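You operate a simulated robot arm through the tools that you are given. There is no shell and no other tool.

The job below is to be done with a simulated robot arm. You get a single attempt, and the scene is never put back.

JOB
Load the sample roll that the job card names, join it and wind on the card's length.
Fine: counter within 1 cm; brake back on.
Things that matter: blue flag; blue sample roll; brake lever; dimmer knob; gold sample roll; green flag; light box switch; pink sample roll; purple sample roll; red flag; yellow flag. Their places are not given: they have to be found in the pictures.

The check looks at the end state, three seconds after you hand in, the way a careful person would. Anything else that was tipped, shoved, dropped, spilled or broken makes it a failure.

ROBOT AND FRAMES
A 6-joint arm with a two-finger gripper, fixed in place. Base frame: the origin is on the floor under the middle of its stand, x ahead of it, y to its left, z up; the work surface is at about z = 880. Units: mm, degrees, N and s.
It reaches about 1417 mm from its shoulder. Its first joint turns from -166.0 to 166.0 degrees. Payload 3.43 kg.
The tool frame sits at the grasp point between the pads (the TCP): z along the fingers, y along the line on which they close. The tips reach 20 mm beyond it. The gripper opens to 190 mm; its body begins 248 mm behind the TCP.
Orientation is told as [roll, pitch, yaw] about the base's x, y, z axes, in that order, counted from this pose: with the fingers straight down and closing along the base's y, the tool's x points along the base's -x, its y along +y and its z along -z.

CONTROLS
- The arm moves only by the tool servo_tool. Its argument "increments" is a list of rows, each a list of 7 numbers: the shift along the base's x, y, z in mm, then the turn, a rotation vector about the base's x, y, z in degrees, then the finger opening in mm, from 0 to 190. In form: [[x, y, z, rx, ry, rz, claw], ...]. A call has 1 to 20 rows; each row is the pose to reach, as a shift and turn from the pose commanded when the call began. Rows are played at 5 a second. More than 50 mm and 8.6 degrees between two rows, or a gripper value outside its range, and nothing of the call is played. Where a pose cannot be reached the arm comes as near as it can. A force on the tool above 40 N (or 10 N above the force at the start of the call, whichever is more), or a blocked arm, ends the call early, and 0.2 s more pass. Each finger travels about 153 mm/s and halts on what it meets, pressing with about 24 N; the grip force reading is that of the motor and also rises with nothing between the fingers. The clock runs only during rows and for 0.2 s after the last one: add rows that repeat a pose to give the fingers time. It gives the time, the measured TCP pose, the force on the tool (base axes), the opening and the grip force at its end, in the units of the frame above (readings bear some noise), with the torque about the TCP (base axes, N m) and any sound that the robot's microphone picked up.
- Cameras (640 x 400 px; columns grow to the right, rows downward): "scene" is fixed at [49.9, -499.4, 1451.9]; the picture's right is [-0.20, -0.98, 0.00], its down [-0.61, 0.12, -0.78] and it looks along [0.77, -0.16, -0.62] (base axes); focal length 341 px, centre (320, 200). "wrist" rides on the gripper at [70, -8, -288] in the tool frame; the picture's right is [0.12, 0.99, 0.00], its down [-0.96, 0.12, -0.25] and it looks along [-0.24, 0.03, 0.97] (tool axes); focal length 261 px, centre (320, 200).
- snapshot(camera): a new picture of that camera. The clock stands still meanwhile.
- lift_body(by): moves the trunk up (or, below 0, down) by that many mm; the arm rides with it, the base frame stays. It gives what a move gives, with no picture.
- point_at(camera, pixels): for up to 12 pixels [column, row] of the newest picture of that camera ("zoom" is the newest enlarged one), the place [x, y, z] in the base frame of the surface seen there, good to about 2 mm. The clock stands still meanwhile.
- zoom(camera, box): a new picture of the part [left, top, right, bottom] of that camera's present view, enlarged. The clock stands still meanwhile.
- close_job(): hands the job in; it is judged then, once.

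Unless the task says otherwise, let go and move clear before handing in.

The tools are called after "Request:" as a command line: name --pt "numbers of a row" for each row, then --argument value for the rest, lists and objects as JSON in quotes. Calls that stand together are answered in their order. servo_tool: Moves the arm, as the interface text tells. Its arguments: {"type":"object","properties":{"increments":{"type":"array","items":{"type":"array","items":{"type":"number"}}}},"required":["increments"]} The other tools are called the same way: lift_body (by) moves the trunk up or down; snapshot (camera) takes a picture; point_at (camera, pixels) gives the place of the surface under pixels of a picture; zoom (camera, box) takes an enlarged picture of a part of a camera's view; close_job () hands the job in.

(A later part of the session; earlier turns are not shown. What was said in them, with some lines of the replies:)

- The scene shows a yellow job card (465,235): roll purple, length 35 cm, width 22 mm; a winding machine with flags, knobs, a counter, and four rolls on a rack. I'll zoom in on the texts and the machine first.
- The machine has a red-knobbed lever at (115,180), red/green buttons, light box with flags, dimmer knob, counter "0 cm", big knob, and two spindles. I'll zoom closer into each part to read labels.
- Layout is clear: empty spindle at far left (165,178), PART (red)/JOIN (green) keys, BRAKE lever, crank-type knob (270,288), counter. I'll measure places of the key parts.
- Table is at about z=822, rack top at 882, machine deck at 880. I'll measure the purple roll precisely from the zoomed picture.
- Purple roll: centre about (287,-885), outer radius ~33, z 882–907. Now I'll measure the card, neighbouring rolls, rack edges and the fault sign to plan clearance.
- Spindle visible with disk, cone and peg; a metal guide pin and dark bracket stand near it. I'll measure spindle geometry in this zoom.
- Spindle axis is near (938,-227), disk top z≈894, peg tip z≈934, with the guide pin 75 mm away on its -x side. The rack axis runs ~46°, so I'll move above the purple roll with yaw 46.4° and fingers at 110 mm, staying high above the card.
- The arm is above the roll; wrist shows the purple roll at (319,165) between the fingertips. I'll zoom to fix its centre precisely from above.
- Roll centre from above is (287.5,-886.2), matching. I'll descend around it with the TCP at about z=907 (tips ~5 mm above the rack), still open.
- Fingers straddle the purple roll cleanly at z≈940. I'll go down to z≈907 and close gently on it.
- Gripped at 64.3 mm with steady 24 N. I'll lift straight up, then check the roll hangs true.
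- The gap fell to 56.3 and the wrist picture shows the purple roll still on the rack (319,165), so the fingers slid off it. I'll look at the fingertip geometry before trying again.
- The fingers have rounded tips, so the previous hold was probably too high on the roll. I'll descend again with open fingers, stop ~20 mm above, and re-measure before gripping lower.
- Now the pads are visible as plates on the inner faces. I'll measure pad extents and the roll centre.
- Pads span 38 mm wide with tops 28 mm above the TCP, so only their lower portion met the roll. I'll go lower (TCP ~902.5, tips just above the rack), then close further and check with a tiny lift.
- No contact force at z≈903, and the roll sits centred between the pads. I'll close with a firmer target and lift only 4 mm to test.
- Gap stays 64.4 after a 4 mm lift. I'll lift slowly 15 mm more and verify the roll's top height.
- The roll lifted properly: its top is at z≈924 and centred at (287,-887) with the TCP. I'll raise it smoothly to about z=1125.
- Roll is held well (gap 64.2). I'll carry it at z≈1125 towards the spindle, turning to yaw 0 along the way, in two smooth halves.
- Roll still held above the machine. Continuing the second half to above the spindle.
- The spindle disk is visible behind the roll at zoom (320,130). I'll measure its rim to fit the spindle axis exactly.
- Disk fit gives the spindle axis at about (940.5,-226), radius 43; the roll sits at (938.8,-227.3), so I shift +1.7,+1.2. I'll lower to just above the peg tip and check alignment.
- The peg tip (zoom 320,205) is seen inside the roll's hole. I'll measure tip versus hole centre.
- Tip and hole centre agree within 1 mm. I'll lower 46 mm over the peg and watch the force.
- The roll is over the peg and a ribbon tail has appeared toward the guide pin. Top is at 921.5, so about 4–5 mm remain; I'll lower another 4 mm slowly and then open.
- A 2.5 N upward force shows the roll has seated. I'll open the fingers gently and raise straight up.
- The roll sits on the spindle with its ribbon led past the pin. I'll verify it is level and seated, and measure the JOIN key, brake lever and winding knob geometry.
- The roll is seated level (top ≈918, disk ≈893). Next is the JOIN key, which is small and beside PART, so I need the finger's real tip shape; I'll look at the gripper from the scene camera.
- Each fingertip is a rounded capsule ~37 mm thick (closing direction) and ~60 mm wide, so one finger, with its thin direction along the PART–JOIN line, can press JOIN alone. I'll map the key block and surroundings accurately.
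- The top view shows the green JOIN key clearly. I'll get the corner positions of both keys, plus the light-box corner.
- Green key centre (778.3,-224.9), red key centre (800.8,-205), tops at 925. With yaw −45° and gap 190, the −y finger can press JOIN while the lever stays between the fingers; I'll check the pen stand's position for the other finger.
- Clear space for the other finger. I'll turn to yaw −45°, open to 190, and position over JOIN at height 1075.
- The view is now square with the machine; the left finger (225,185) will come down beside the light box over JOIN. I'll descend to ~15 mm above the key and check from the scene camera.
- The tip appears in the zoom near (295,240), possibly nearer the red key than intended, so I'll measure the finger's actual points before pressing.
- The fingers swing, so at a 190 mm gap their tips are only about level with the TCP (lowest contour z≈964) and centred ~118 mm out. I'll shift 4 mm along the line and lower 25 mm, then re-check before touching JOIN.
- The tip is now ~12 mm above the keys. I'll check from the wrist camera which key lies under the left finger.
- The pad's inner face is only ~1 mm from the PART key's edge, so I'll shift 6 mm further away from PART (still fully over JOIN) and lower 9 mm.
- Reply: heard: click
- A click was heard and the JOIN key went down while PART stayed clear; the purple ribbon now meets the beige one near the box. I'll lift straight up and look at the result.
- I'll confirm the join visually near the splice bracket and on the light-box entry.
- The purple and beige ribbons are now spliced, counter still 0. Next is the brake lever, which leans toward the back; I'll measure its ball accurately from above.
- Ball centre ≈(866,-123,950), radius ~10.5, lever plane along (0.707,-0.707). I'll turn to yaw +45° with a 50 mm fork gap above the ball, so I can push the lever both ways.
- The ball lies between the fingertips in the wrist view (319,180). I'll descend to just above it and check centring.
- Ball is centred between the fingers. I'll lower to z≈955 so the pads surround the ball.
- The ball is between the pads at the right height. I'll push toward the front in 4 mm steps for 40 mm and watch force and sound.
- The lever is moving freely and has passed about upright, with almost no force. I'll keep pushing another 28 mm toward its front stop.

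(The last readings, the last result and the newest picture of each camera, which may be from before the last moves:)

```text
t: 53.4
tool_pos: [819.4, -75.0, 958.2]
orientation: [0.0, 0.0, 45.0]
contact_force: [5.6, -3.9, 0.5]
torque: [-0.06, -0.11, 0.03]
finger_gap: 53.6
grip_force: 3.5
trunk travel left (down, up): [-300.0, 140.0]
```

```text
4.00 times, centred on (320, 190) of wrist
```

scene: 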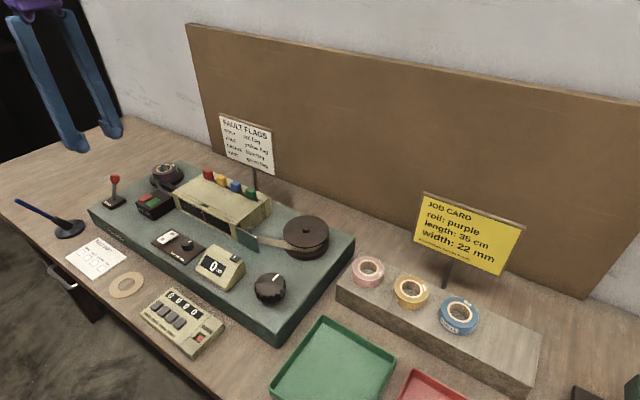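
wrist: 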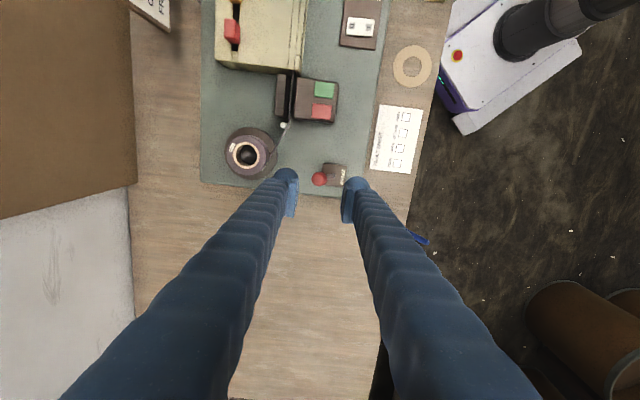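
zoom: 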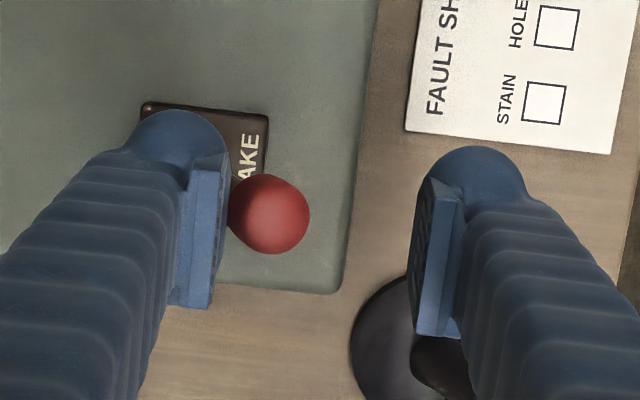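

Force rose to ~7 N with the lever leaning fully forward, so it's at its stop. I'll back off and see whether it stays there.

Request:
servo_tool --pt "2.8 -2.8 0 0 0 0 50" --pt "7 -7 0 0 0 0 50" --pt "10 -10 0 0 0 0 50" --pt "10 -10 0 0 0 0 50"

Request:
zoom --camera "scene" --box '[60, 130, 180, 220]'

Request:
zoom --camera "wrist" --box '[270, 140, 370, 240]'

Request:
point_at --camera "zoom" --pixels '[[300, 215], [290, 200], [310, 235], [280, 215], [330, 215]]'

```text
t: 54.4
tool_pos: [827.4, -85.5, 955.4]
orientation: [0.0, 0.0, 44.9]
contact_force: [0.4, 0.3, 0.0]
torque: [0.04, 0.01, -0.02]
finger_gap: 50.0
grip_force: 0.1
trunk travel left (down, up): [-300.0, 140.0]
```

```text
4.44 times, centred on (120, 175) of scene
```

zoom: 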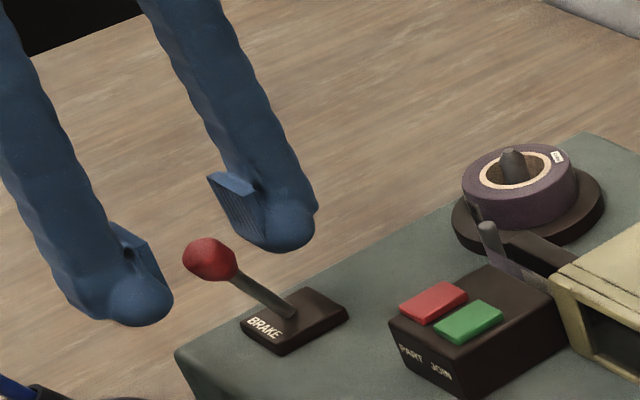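

```text
4.00 times, centred on (320, 190) of wrist
```

zoom: 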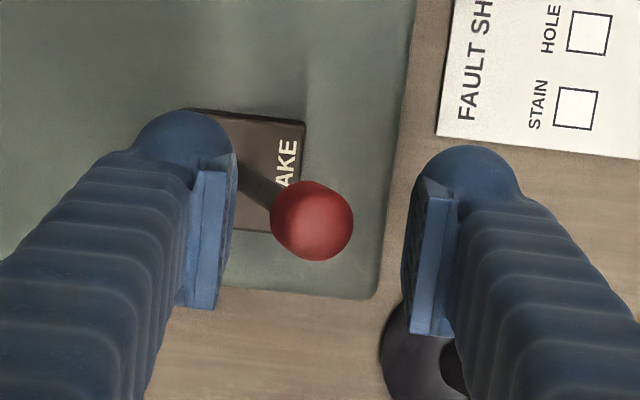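

```text
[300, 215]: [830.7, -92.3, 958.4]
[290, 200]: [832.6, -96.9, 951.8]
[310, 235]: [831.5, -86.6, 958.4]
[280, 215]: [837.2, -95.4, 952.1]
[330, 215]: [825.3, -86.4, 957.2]
```

The brake lever stays forward (released); ball now near (829,-87). I'll raise clear and measure the winding knob and counter.

Request:
servo_tool --pt "0 0 10 0 0 0 50" --pt "0 0 30 0 0 0 50" --pt "0 0 70 0 0 0 50" --pt "0 0 110 0 0 0 50" --pt "0 0 110 0 0 0 50"

Request:
zoom --camera "scene" --box '[195, 235, 300, 315]'

Request:
point_at --camera "zoom" --pixels '[[365, 255], [450, 210], [520, 250], [450, 290], [440, 250], [400, 220], [500, 220], [390, 280], [500, 285], [440, 345], [465, 225], [365, 300]]'

Request:
snapshot --camera "scene"

```text
t: 55.6
tool_pos: [827.0, -85.0, 1067.0]
orientation: [0.0, 0.1, 44.9]
contact_force: [-0.5, 0.5, -0.6]
torque: [-0.01, 0.05, 0.01]
finger_gap: 50.0
grip_force: 0.0
trunk travel left (down, up): [-300.0, 140.0]
```

```text
5.00 times, centred on (248, 275) of scene
```

zoom: 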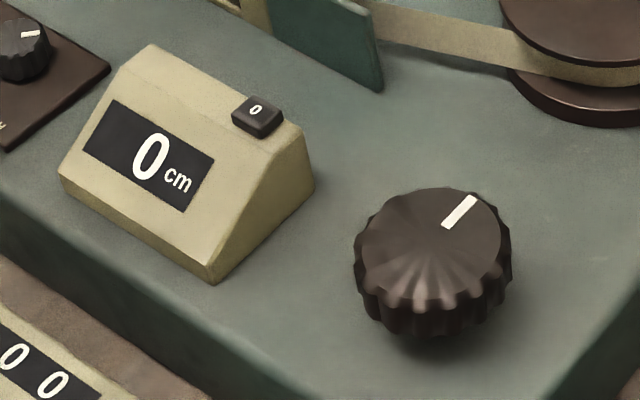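

```text
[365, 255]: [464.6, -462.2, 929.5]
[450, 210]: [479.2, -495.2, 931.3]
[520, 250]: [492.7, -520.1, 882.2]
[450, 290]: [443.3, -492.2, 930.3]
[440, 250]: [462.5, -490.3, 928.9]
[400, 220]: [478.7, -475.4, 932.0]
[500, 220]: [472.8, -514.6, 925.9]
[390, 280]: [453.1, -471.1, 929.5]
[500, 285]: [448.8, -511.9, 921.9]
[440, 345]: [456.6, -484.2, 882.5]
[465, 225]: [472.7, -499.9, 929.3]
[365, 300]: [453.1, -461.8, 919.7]
```

```text
taken
```

scene: 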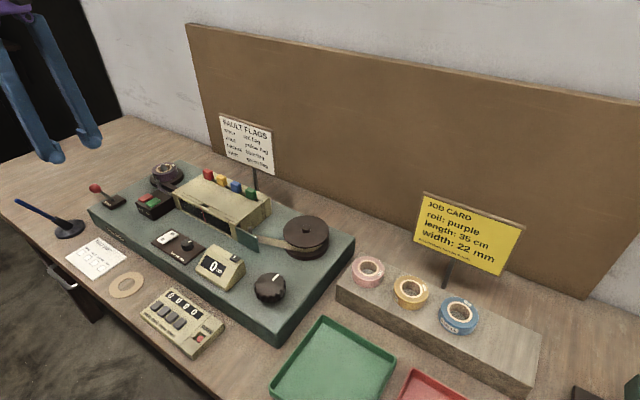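

I need the counter's nearest corner relative to the knob, since rotating fingers sweep ~71 mm around it. I'll measure corners in this zoom.

Request:
point_at --camera "zoom" --pixels '[[208, 275], [215, 240], [300, 140], [308, 180], [270, 230], [150, 50], [255, 115], [235, 150], [200, 225], [65, 175], [270, 150], [290, 200]]'

```text
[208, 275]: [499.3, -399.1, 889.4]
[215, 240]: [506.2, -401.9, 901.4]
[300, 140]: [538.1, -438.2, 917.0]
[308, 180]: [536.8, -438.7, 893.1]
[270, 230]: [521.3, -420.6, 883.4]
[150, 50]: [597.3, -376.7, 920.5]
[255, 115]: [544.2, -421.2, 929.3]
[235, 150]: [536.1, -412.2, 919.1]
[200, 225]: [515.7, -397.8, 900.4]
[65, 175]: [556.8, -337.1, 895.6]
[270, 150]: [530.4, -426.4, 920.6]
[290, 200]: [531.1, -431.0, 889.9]
```

The counter face is ~88 mm from the knob axis, so a full sweep clears it with fingers opened no more than ~75 mm. I'll move above the knob at yaw 0.

Request:
servo_tool --pt "-13 -14.4 0 0 0 -1.6 55" --pt "-39.1 -43.3 0 0 0 -4.8 60" --pt "-65.2 -72.2 0 0 0 -8 65" --pt "-91.2 -101 0 0 0 -11.3 70" --pt "-117.3 -129.9 0 0 0 -14.5 75" --pt "-143.3 -158.8 0 0 0 -17.7 75" --pt "-169.4 -187.6 0 0 0 -20.9 75" --pt "-195.5 -216.5 0 0 0 -24.1 75" --pt "-221.5 -245.4 0 0 0 -27.3 75" --pt "-247.6 -274.2 0 0 0 -30.5 75" --pt "-273.7 -303.1 0 0 0 -33.8 75" --pt "-299.7 -331.9 0 0 0 -37 75" --pt "-325.8 -360.8 0 0 0 -40.2 75" --pt "-351.9 -389.7 0 0 0 -43.4 75" --pt "-364.9 -404.1 0 0 0 -45 75" --pt "-364.9 -404.1 0 0 0 -45 75"

Request:
zoom --camera "wrist" --box '[270, 120, 370, 220]'

Request:
snapshot --camera "wrist"

Request:
snapshot --camera "scene"

```text
t: 59.0
tool_pos: [461.9, -489.7, 1067.4]
orientation: [0.0, 0.1, 0.0]
contact_force: [0.0, 0.1, -0.2]
torque: [-0.02, 0.01, 0.01]
finger_gap: 75.0
grip_force: 0.0
trunk travel left (down, up): [-300.0, 140.0]
```

```text
4.00 times, centred on (320, 170) of wrist
```

zoom: 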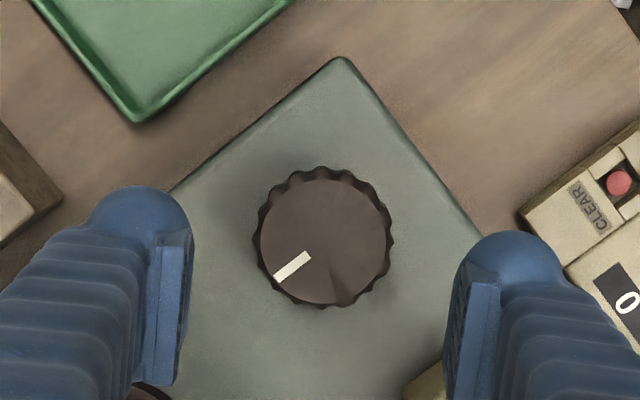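

```text
taken
```

wrist: 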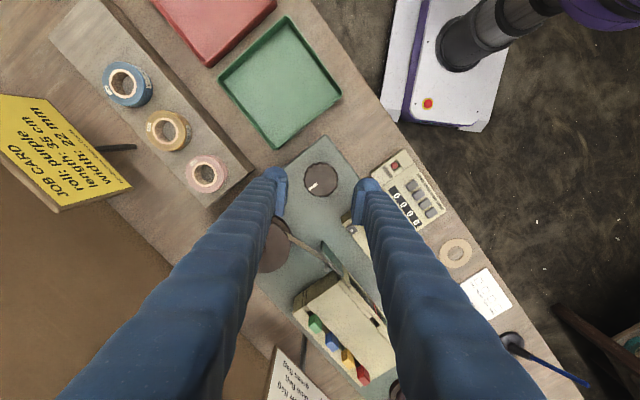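

```text
taken
```

scene: 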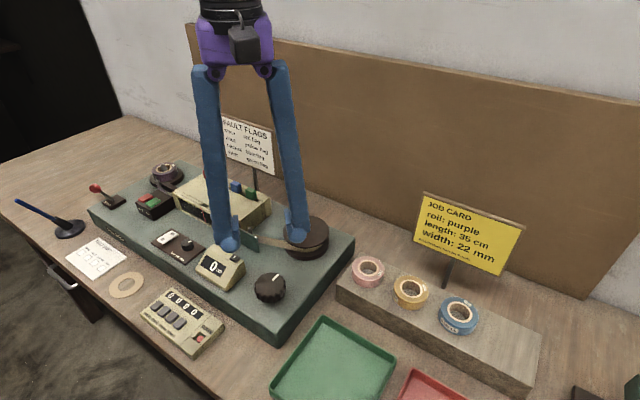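

The knob is below at wrist zoom (325,240). I'll fit its centre and radius.

Request:
point_at --camera "zoom" --pixels '[[262, 238], [388, 242], [325, 182], [325, 300], [285, 195], [368, 285], [280, 285], [370, 198], [325, 240], [276, 276], [307, 256], [256, 250]]'

```text
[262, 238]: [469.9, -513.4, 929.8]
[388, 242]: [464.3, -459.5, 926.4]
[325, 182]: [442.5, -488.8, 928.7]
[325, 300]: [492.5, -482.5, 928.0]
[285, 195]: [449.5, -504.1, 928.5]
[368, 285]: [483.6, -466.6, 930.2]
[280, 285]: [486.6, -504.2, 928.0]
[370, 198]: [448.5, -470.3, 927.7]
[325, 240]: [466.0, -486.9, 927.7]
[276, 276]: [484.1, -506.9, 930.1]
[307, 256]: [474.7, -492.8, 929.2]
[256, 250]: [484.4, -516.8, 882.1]
```

Knob centre is (467.2,-486.3), radius ~27. I'll shift onto it and descend to just above its top, then check the alignment.

Request:
servo_tool --pt "2 1.5 -15 0 0 0 75" --pt "4.4 2.9 -40 0 0 0 75" --pt "4.4 2.9 -65 0 0 0 75" --pt "4.4 2.9 -85 0 0 0 75" --pt "4.4 2.9 -95 0 0 0 75" --pt "4.4 2.9 -95 0 0 0 75"

Request:
zoom --camera "wrist" --box '[260, 130, 380, 230]'

Request:
point_at --camera "zoom" --pixels '[[256, 215], [384, 215], [320, 155], [320, 280], [275, 170], [365, 260], [275, 260], [365, 170], [320, 215]]'

```text
t: 60.4
tool_pos: [467.7, -486.6, 972.1]
orientation: [0.0, 0.0, 0.0]
contact_force: [-0.6, -0.1, -0.1]
torque: [0.01, -0.01, -0.04]
finger_gap: 74.9
grip_force: 0.1
trunk travel left (down, up): [-300.0, 140.0]
```

```text
4.00 times, centred on (320, 180) of wrist
```

zoom: 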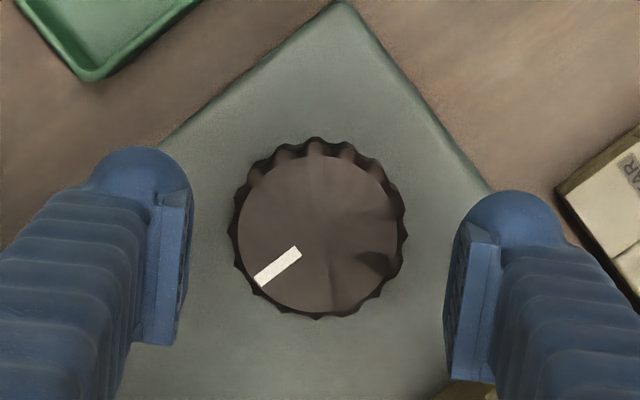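

```text
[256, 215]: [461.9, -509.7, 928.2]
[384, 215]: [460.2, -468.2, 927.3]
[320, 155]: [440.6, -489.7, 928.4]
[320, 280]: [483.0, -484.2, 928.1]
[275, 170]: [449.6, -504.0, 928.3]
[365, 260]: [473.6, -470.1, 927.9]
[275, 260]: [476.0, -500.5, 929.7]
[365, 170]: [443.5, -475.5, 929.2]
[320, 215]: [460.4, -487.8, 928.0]
```

Alignment is within 1 mm. I'll lower to z≈914 around the knob and close on it.

Request:
servo_tool --pt "0 0 -15 0 0 0 75" --pt "0 0 -30 0 0 0 75" --pt "0 0 -45 0 0 0 75" --pt "0 0 -57 0 0 0 75" --pt "0 0 -57 0 0 0 65" --pt "0 0 -57 0 0 0 55" --pt "0 0 -57 0 0 0 40" --pt "0 0 -57 0 0 0 40" --pt "0 0 -57 0 0 0 40"

Request:
zoom --camera "wrist" --box '[260, 130, 380, 230]'

Request:
zoom --camera "scene" --box '[190, 220, 330, 320]'

```text
t: 62.4
tool_pos: [468.1, -488.8, 915.4]
orientation: [0.0, 0.0, 0.0]
contact_force: [-1.8, -12.6, 1.3]
torque: [-0.16, 0.0, 0.02]
finger_gap: 56.8
grip_force: 44.7
trunk travel left (down, up): [-300.0, 140.0]
```

```text
4.00 times, centred on (320, 180) of wrist
```

zoom: 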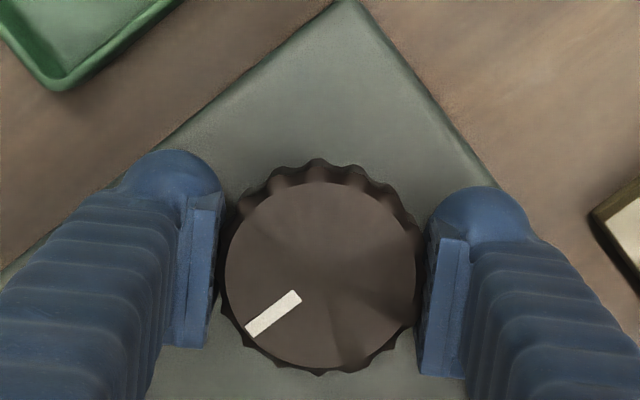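

```text
4.00 times, centred on (260, 270) of scene
```

zoom: 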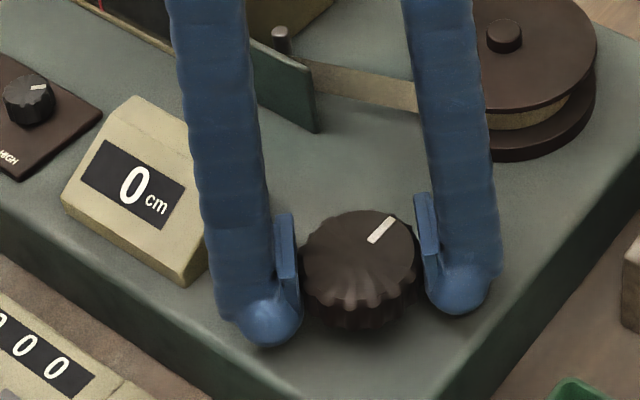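

The knob is gripped (56.8 mm) but a 12.6 N side load shows the TCP is off slightly in y. I'll shift −1.5 mm in y to relieve it before turning.

Request:
servo_tool --pt "0 -0.8 0 0 0 0 40" --pt "0 -1.5 0 0 0 0 40" --pt "0 -1.5 0 0 0 0 40"

```text
t: 63.2
tool_pos: [468.7, -488.1, 916.0]
orientation: [0.0, 0.0, 0.0]
contact_force: [6.2, -3.7, 6.8]
torque: [0.18, -0.1, 0.04]
finger_gap: 56.9
grip_force: 45.0
trunk travel left (down, up): [-300.0, 140.0]
```

Side load is small now. I'll turn the knob 20° counter-clockwise (the take-up direction) and read the counter.

Request:
servo_tool --pt "0 0 0 0 0 4 40" --pt "0 0 0 0 0 8 40" --pt "0 0 0 0 0 12 40" --pt "0 0 0 0 0 16 40" --pt "0 0 0 0 0 20 40" --pt "0 0 0 0 0 20 40"

Request:
zoom --camera "scene" --box '[190, 220, 330, 320]'

Request:
zoom --camera "wrist" --box '[260, 130, 380, 230]'

```text
t: 64.6
tool_pos: [467.7, -486.8, 914.6]
orientation: [0.1, 0.1, 20.0]
contact_force: [0.4, 0.1, -1.5]
torque: [-0.01, -0.02, -0.76]
finger_gap: 56.4
grip_force: 44.7
trunk travel left (down, up): [-300.0, 140.0]
```

```text
4.00 times, centred on (260, 270) of scene
```

zoom: 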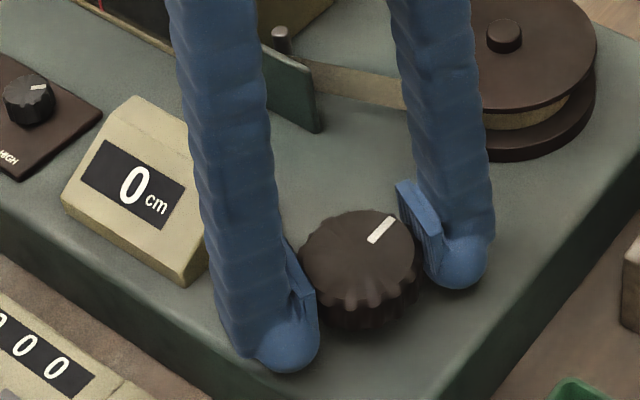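

```text
4.00 times, centred on (320, 180) of wrist
```

zoom: 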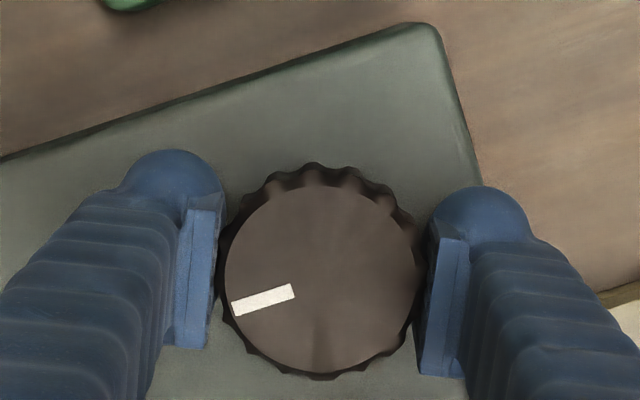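

The mark (382,229) did not move and −0.76 N·m of reaction built up: the knob resists counter-clockwise and the pads slipped. I'll try clockwise from here.

Request:
servo_tool --pt "0 0 0 0 0 -4 40" --pt "0 0 0 0 0 -8 40" --pt "0 0 0 0 0 -12 40" --pt "0 0 0 0 0 -16 40" --pt "0 0 0 0 0 -20 40" --pt "0 0 0 0 0 -20 40"

Request:
zoom --camera "scene" --box '[190, 220, 330, 320]'

```text
t: 66.0
tool_pos: [467.6, -488.2, 913.7]
orientation: [0.0, 0.1, -0.2]
contact_force: [-5.2, -0.6, -8.2]
torque: [-0.11, -0.07, 0.01]
finger_gap: 56.6
grip_force: 44.1
trunk travel left (down, up): [-300.0, 140.0]
```

```text
4.00 times, centred on (260, 270) of scene
```

zoom: 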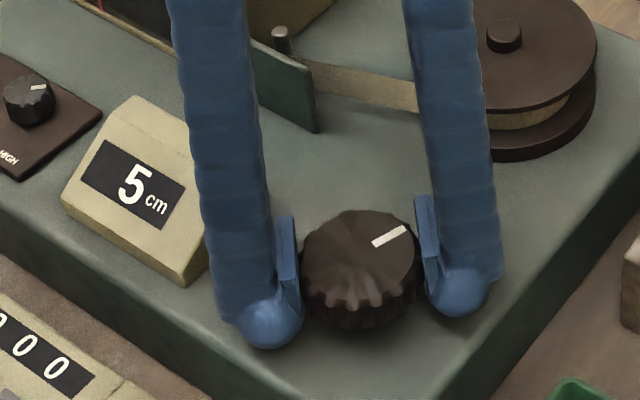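

Clockwise works: the counter reads 5 cm after ~20°, i.e. ~4° per cm with no side effects. I'll continue clockwise 40° and recalibrate.

Request:
servo_tool --pt "0 0 0 0 0 -4 40" --pt "0 0 0 0 0 -8 40" --pt "0 0 0 0 0 -12 40" --pt "0 0 0 0 0 -16 40" --pt "0 0 0 0 0 -20 40" --pt "0 0 0 0 0 -24 40" --pt "0 0 0 0 0 -28 40" --pt "0 0 0 0 0 -32 40" --pt "0 0 0 0 0 -36 40" --pt "0 0 0 0 0 -40 40" --pt "0 0 0 0 0 -40 40"

Request:
zoom --camera "scene" --box '[190, 220, 330, 320]'

Request:
snapshot --camera "scene"

```text
t: 68.4
tool_pos: [467.9, -487.5, 914.1]
orientation: [-0.1, 0.1, -40.0]
contact_force: [-8.5, -0.6, -9.4]
torque: [0.0, 0.04, 0.03]
finger_gap: 56.4
grip_force: 45.1
trunk travel left (down, up): [-300.0, 140.0]
```

```text
4.00 times, centred on (260, 270) of scene
```

zoom: 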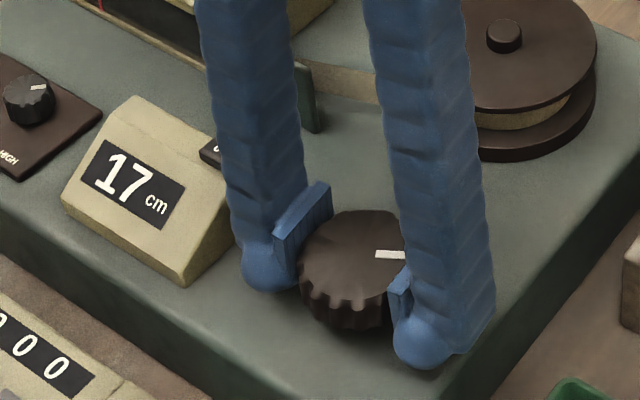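

```text
taken
```

scene: 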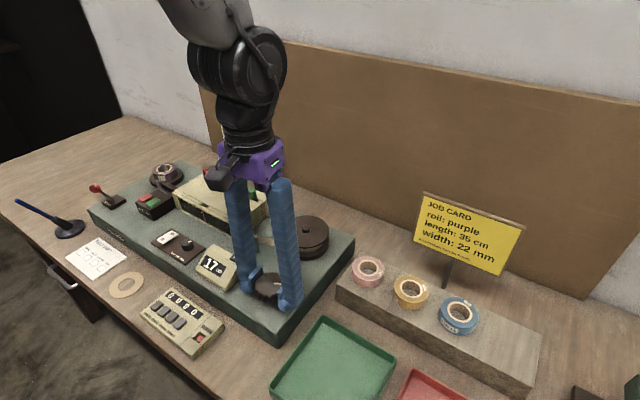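

60° gave 17 cm (~3.4°/cm). I'll continue 44° clockwise, then fine-tune.

Request:
servo_tool --pt "0 0 0 0 0 -4 40" --pt "0 0 0 0 0 -8 40" --pt "0 0 0 0 0 -12 40" --pt "0 0 0 0 0 -16 40" --pt "0 0 0 0 0 -20 40" --pt "0 0 0 0 0 -24 40" --pt "0 0 0 0 0 -28 40" --pt "0 0 0 0 0 -32 40" --pt "0 0 0 0 0 -36 40" --pt "0 0 0 0 0 -40 40" --pt "0 0 0 0 0 -44 40" --pt "0 0 0 0 0 -44 40"

Request:
zoom --camera "scene" --box '[190, 220, 330, 320]'

```text
t: 71.0
tool_pos: [467.3, -488.1, 914.5]
orientation: [0.0, 0.2, -84.1]
contact_force: [-11.4, -4.9, -12.2]
torque: [-0.04, 0.01, -0.01]
finger_gap: 56.9
grip_force: 45.0
trunk travel left (down, up): [-300.0, 140.0]
```

```text
4.00 times, centred on (260, 270) of scene
```

zoom: 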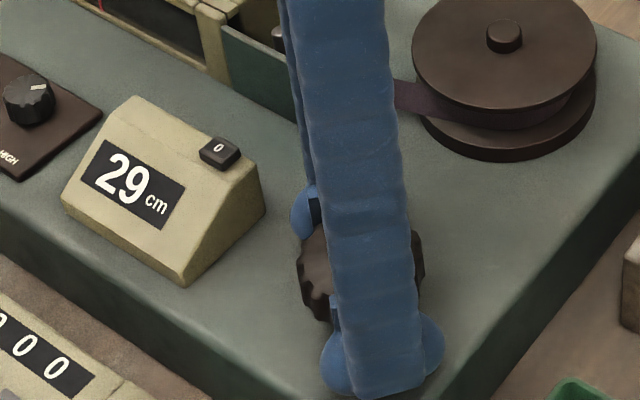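

29 cm after 104° → 3.6°/cm; the purple ribbon has reached the take-up reel. I'll turn 20° more and re-read.

Request:
servo_tool --pt "0 0 0 0 0 -4 40" --pt "0 0 0 0 0 -8 40" --pt "0 0 0 0 0 -12 40" --pt "0 0 0 0 0 -16 40" --pt "0 0 0 0 0 -20 40" --pt "0 0 0 0 0 -20 40"

Request:
zoom --camera "scene" --box '[190, 220, 330, 320]'

```text
t: 72.4
tool_pos: [466.1, -489.0, 915.3]
orientation: [-0.1, 0.0, -104.0]
contact_force: [-15.6, -6.8, -12.7]
torque: [-0.1, 0.02, 0.02]
finger_gap: 56.8
grip_force: 45.2
trunk travel left (down, up): [-300.0, 140.0]
```

```text
4.00 times, centred on (260, 270) of scene
```

zoom: 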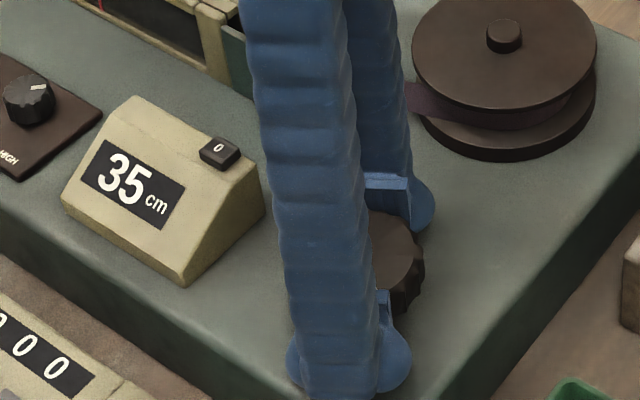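

The counter shows 35 cm. I'll release the knob gently, lift away, and confirm the reading holds.

Request:
servo_tool --pt "0 0 0 0 0 0 58" --pt "0 0 0 0 0 0 64" --pt "0 0 0 0 0 0 72" --pt "0 0 0 0 0 0 75" --pt "0 0 0 0 0 0 75" --pt "0 0 15 0 0 0 75" --pt "0 0 40 0 0 0 75" --pt "0 0 80 0 0 0 75" --pt "0 0 120 0 0 0 75" --pt "0 0 150 0 0 0 75" --pt "0 0 150 0 0 0 75"

Request:
zoom --camera "scene" --box '[190, 220, 330, 320]'

Request:
snapshot --camera "scene"

```text
t: 74.8
tool_pos: [467.0, -488.6, 1063.9]
orientation: [-0.1, 0.0, -103.9]
contact_force: [0.4, 0.0, -0.6]
torque: [-0.01, -0.01, 0.01]
finger_gap: 74.9
grip_force: 0.1
trunk travel left (down, up): [-300.0, 140.0]
```

```text
4.00 times, centred on (260, 270) of scene
```

zoom: 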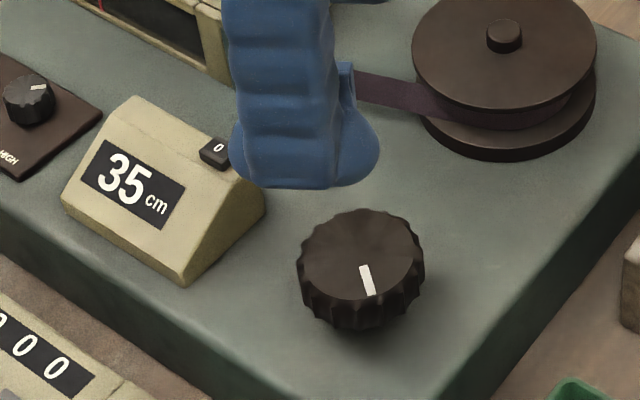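

```text
taken
```

scene: 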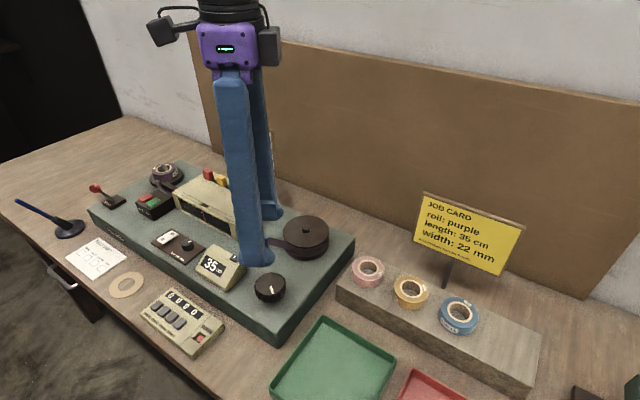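

The reading holds at 35 cm. Now I'll return to the brake lever with the fork orientation (yaw +45°), above the ball at its forward position.

Request:
servo_tool --pt "19 21.2 0 0 0 7.84 70" --pt "37.9 42.4 0 0 0 15.7 65" --pt "56.9 63.6 0 0 0 23.5 60" --pt "75.9 84.8 0 0 0 31.4 55" --pt "94.9 106 0 0 0 39.2 50" --pt "113.8 127.2 0 0 0 47.1 50" --pt "132.8 148.4 0 0 0 54.9 50" --pt "151.8 169.6 0 0 0 62.7 50" --pt "170.8 190.8 0 0 0 70.6 50" --pt "189.7 211.9 0 0 0 78.4 50" --pt "208.7 233.1 0 0 0 86.3 50" --pt "227.7 254.3 0 0 0 94.1 50" --pt "246.7 275.5 0 0 0 101.9 50" --pt "265.6 296.7 0 0 0 109.8 50" --pt "284.6 317.9 0 0 0 117.6 50" --pt "303.6 339.1 0 0 0 125.5 50" --pt "322.6 360.3 0 0 0 133.3 50" --pt "341.5 381.5 0 0 0 141.2 50" --pt "360.5 402.7 0 0 0 149 50" --pt "360.5 402.7 0 0 0 149 50"

Request:
zoom --camera "wrist" --box '[270, 130, 370, 230]'

Request:
point_at --camera "zoom" --pixels '[[320, 200], [310, 190], [330, 210], [320, 215], [300, 200], [340, 200]]'

```text
t: 79.0
tool_pos: [827.5, -85.7, 1065.2]
orientation: [0.0, 0.0, 45.1]
contact_force: [-0.3, 0.5, -0.4]
torque: [0.01, -0.02, -0.02]
finger_gap: 50.2
grip_force: 0.1
trunk travel left (down, up): [-300.0, 140.0]
```

```text
4.00 times, centred on (320, 180) of wrist
```

zoom: 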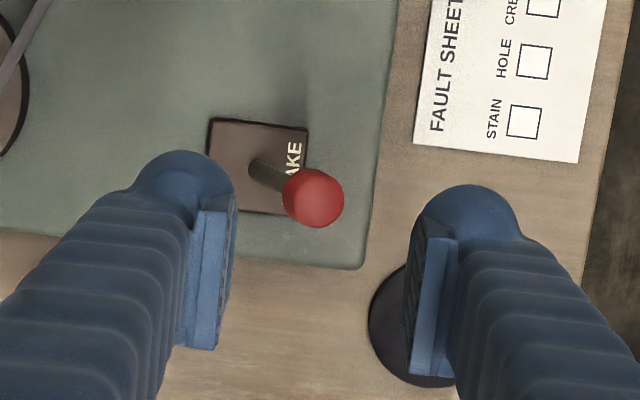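

```text
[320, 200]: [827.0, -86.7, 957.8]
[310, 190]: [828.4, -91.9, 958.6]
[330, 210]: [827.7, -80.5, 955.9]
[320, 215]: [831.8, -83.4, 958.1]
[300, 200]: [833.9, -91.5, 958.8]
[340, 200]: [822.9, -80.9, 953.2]
```

The ball sits between the fingers at about (828,-87). I'll descend to z≈955 around it.

Request:
servo_tool --pt "0 0 -25 0 0 0 50" --pt "0 0 -50 0 0 0 50" --pt "0 0 -72 0 0 0 50" --pt "0 0 -90 0 0 0 50" --pt "0 0 -101 0 0 0 50" --pt "0 0 -108 0 0 0 50" --pt "0 0 -108 0 0 0 50"

Request:
zoom --camera "scene" --box '[60, 130, 180, 220]'

```text
t: 80.6
tool_pos: [828.1, -84.8, 956.5]
orientation: [0.0, 0.0, 45.0]
contact_force: [-0.6, -0.1, 0.5]
torque: [0.0, 0.03, -0.01]
finger_gap: 49.8
grip_force: 0.0
trunk travel left (down, up): [-300.0, 140.0]
```

```text
4.44 times, centred on (120, 175) of scene
```

zoom: 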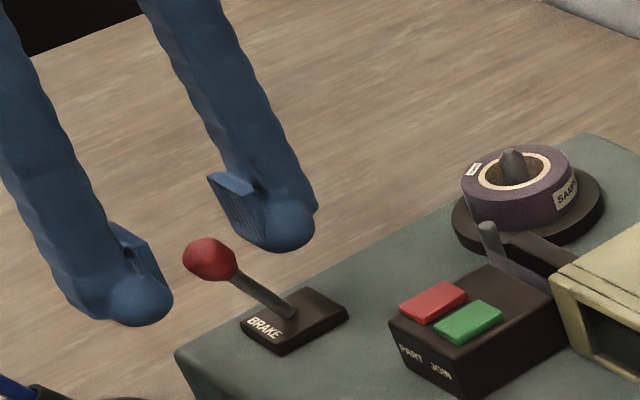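

Set around the ball. I'll pull the lever back toward the rear in 4 mm steps.

Request:
servo_tool --pt "2.8 -2.8 0 0 0 0 50" --pt "5.7 -5.7 0 0 0 0 50" --pt "8.5 -8.5 0 0 0 0 50" --pt "11.3 -11.3 0 0 0 0 50" --pt "14.1 -14.1 0 0 0 0 50" --pt "17 -17 0 0 0 0 50" --pt "19.8 -19.8 0 0 0 0 50" --pt "22.6 -22.6 0 0 0 0 50" --pt "25.5 -25.5 0 0 0 0 50" --pt "28.3 -28.3 0 0 0 0 50" --pt "31.1 -31.1 0 0 0 0 50" --pt "33.9 -33.9 0 0 0 0 50" --pt "36.8 -36.8 0 0 0 0 50" --pt "39.6 -39.6 0 0 0 0 50" --pt "42.4 -42.4 0 0 0 0 50" --pt "45.3 -45.3 0 0 0 0 50" --pt "48.1 -48.1 0 0 0 0 50" --pt "48.1 -48.1 0 0 0 0 50"

Request:
zoom --camera "scene" --box '[60, 130, 180, 220]'

Request:
zoom --camera "wrist" --box '[270, 140, 370, 240]'

```text
t: 84.4
tool_pos: [876.0, -133.0, 956.8]
orientation: [0.1, 0.0, 45.0]
contact_force: [-0.9, 0.1, 0.5]
torque: [0.01, 0.0, -0.04]
finger_gap: 50.0
grip_force: 0.1
trunk travel left (down, up): [-300.0, 140.0]
```

```text
4.44 times, centred on (120, 175) of scene
```

zoom: 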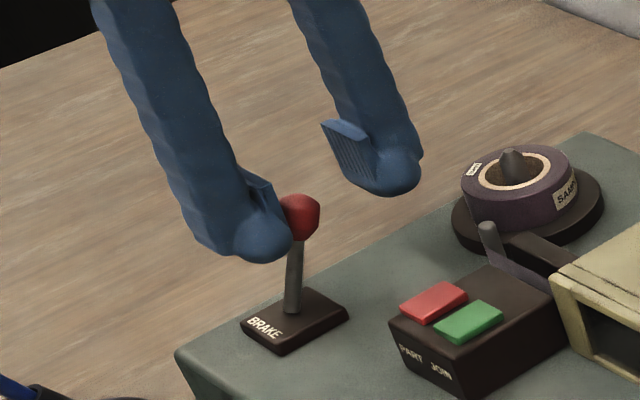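

```text
4.00 times, centred on (320, 190) of wrist
```

zoom: 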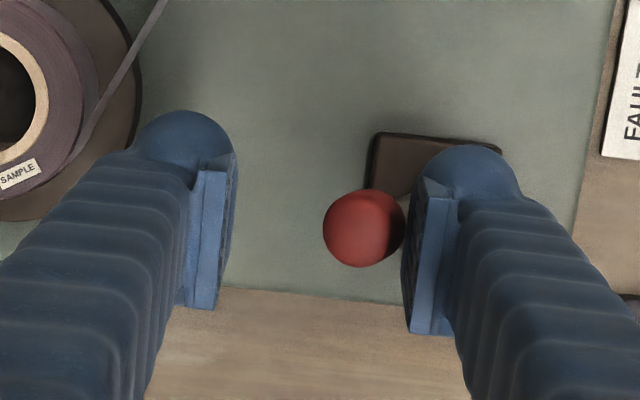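

The lever is back to about its starting lean, with no stop force yet. I'll push a few mm more until the stop is felt.

Request:
servo_tool --pt "1 -1 0 0 0 0 50" --pt "2 -2 0 0 0 0 50" --pt "3 -3 0 0 0 0 50" --pt "4 -4 0 0 0 0 50" --pt "4 -4 0 0 0 0 50"

```text
t: 85.6
tool_pos: [879.3, -137.5, 955.4]
orientation: [0.1, 0.1, 45.0]
contact_force: [-5.3, 10.7, -1.8]
torque: [0.05, 0.03, -0.06]
finger_gap: 56.7
grip_force: 6.2
trunk travel left (down, up): [-300.0, 140.0]
```

Stop reached (~12 N). I'll back off to centre the ball between the fingers and rise clear.

Request:
servo_tool --pt "-3 3 0 0 0 0 50" --pt "-7 7 0 0 0 0 50" --pt "-11 11 0 0 0 0 52" --pt "-11 11 0 0 0 0 56" --pt "-11 11 10 0 0 0 56" --pt "-11 11 30 0 0 0 56" --pt "-11 11 70 0 0 0 56" --pt "-11 11 115 0 0 0 56" --pt "-11 11 150 0 0 0 56" --pt "-11 11 150 0 0 0 56"

Request:
snapshot --camera "scene"

Request:
zoom --camera "scene" --box '[90, 150, 250, 250]'

Request:
zoom --camera "scene" --box '[190, 200, 330, 310]'

Request:
zoom --camera "wrist" --box '[280, 120, 360, 200]'

Request:
snapshot --camera "wrist"

```text
t: 87.8
tool_pos: [870.0, -127.0, 1105.4]
orientation: [0.0, 0.1, 45.0]
contact_force: [0.0, 0.4, 0.9]
torque: [-0.01, 0.06, 0.02]
finger_gap: 55.9
grip_force: 0.0
trunk travel left (down, up): [-300.0, 140.0]
```

```text
taken
```

scene: 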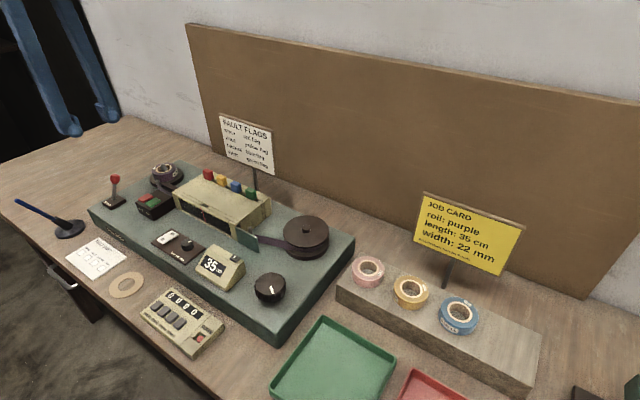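

```text
4.00 times, centred on (170, 200) of scene
```

zoom: 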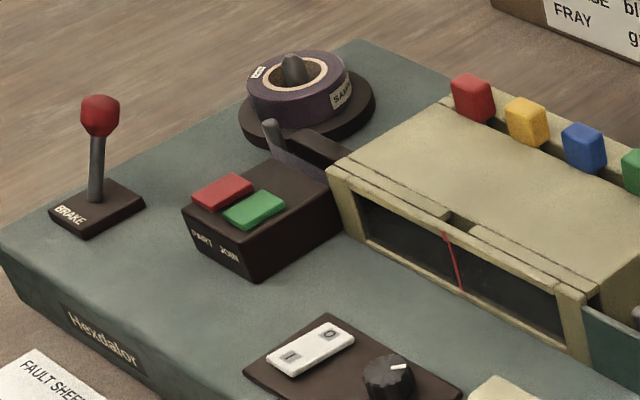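

```text
3.64 times, centred on (260, 255) of scene
```

zoom: 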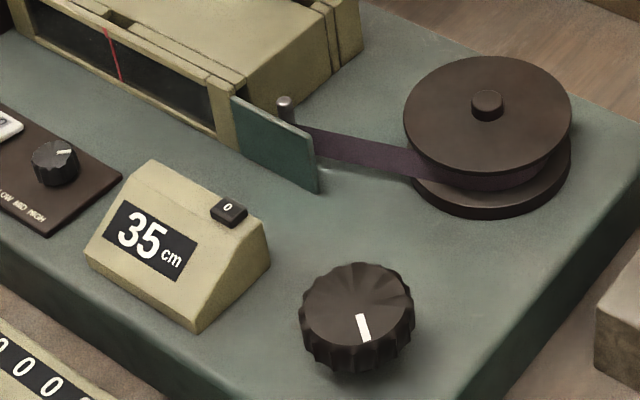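

```text
5.00 times, centred on (320, 160) of wrist
```

zoom: 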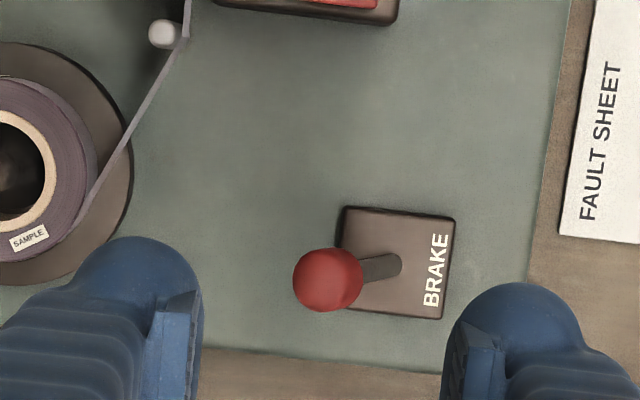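

```text
taken
```

wrist: 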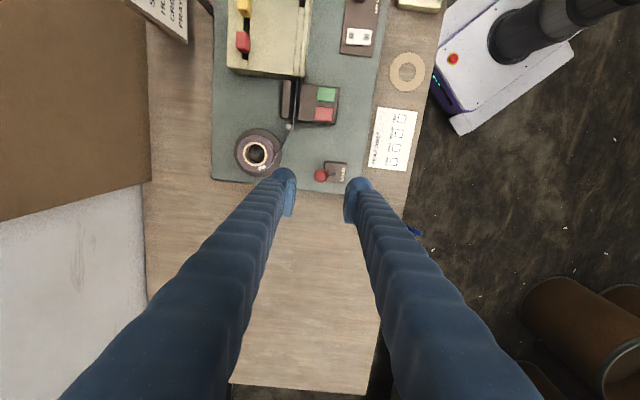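

The counter reads 35 cm, the purple ribbon is on the take-up reel, the brake lever (115,180) is back in its original leaning position, and nothing else has moved. I'll raise the arm a little further clear and then hand in.

Request:
servo_tool --pt "0 0 20 0 0 0 56" --pt "0 0 50 0 0 0 56" --pt "0 0 80 0 0 0 56" --pt "0 0 80 0 0 0 56" --pt "0 0 80 0 0 0 56"

Request:
zoom --camera "scene" --box '[80, 150, 300, 310]'

```text
t: 89.0
tool_pos: [869.5, -126.7, 1186.1]
orientation: [0.0, 0.1, 45.0]
contact_force: [-0.6, 0.2, 0.5]
torque: [-0.01, -0.01, 0.01]
finger_gap: 56.2
grip_force: 0.0
trunk travel left (down, up): [-300.0, 140.0]
```

```text
2.50 times, centred on (190, 230) of scene
```

zoom: 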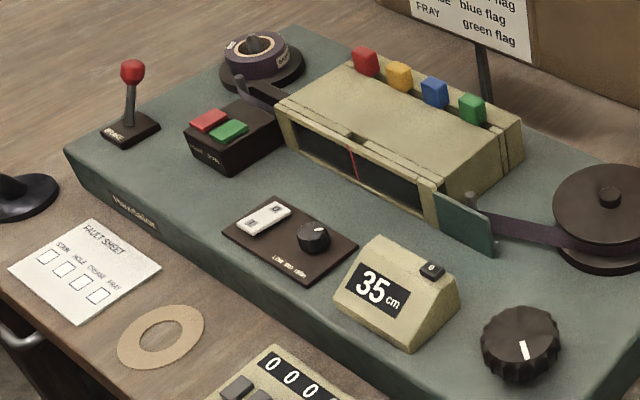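

The final picture shows the purple roll on the spindle, the ribbon joined and wound on, the counter at 35 cm, and the brake lever back in its starting position. The arm is clear, so I'm handing in.

Request:
close_job

```text
The job is handed in.
```

The job is done and handed in. The purple roll is on the spindle, joined to the leader, and 35 cm is wound on. The check's verdict hasn't come back.

- **Roll:** the job card named purple. My first grip slipped off before it lifted and left the roll where it was. The second held, and the roll sits level on the spindle.
- **Join:** I pressed only the JOIN key. There was a click, and the purple and beige ribbons met at the splice.
- **Winding:** the knob only turns clockwise. I tried the other way first; it wouldn't turn and the counter stayed at 0. The counter then read 35 cm and held after I let go.
- **Brake:** I pushed the lever forward to wind, then back to its stop, in the position it started from. I took that position as "on" because winding worked with the lever forward. I didn't test the knob again with the lever back.

The other rolls, the flags, the light box switch and the dimmer knob were not touched. In the last pictures nothing else looks moved, and the arm is clear of the machine.
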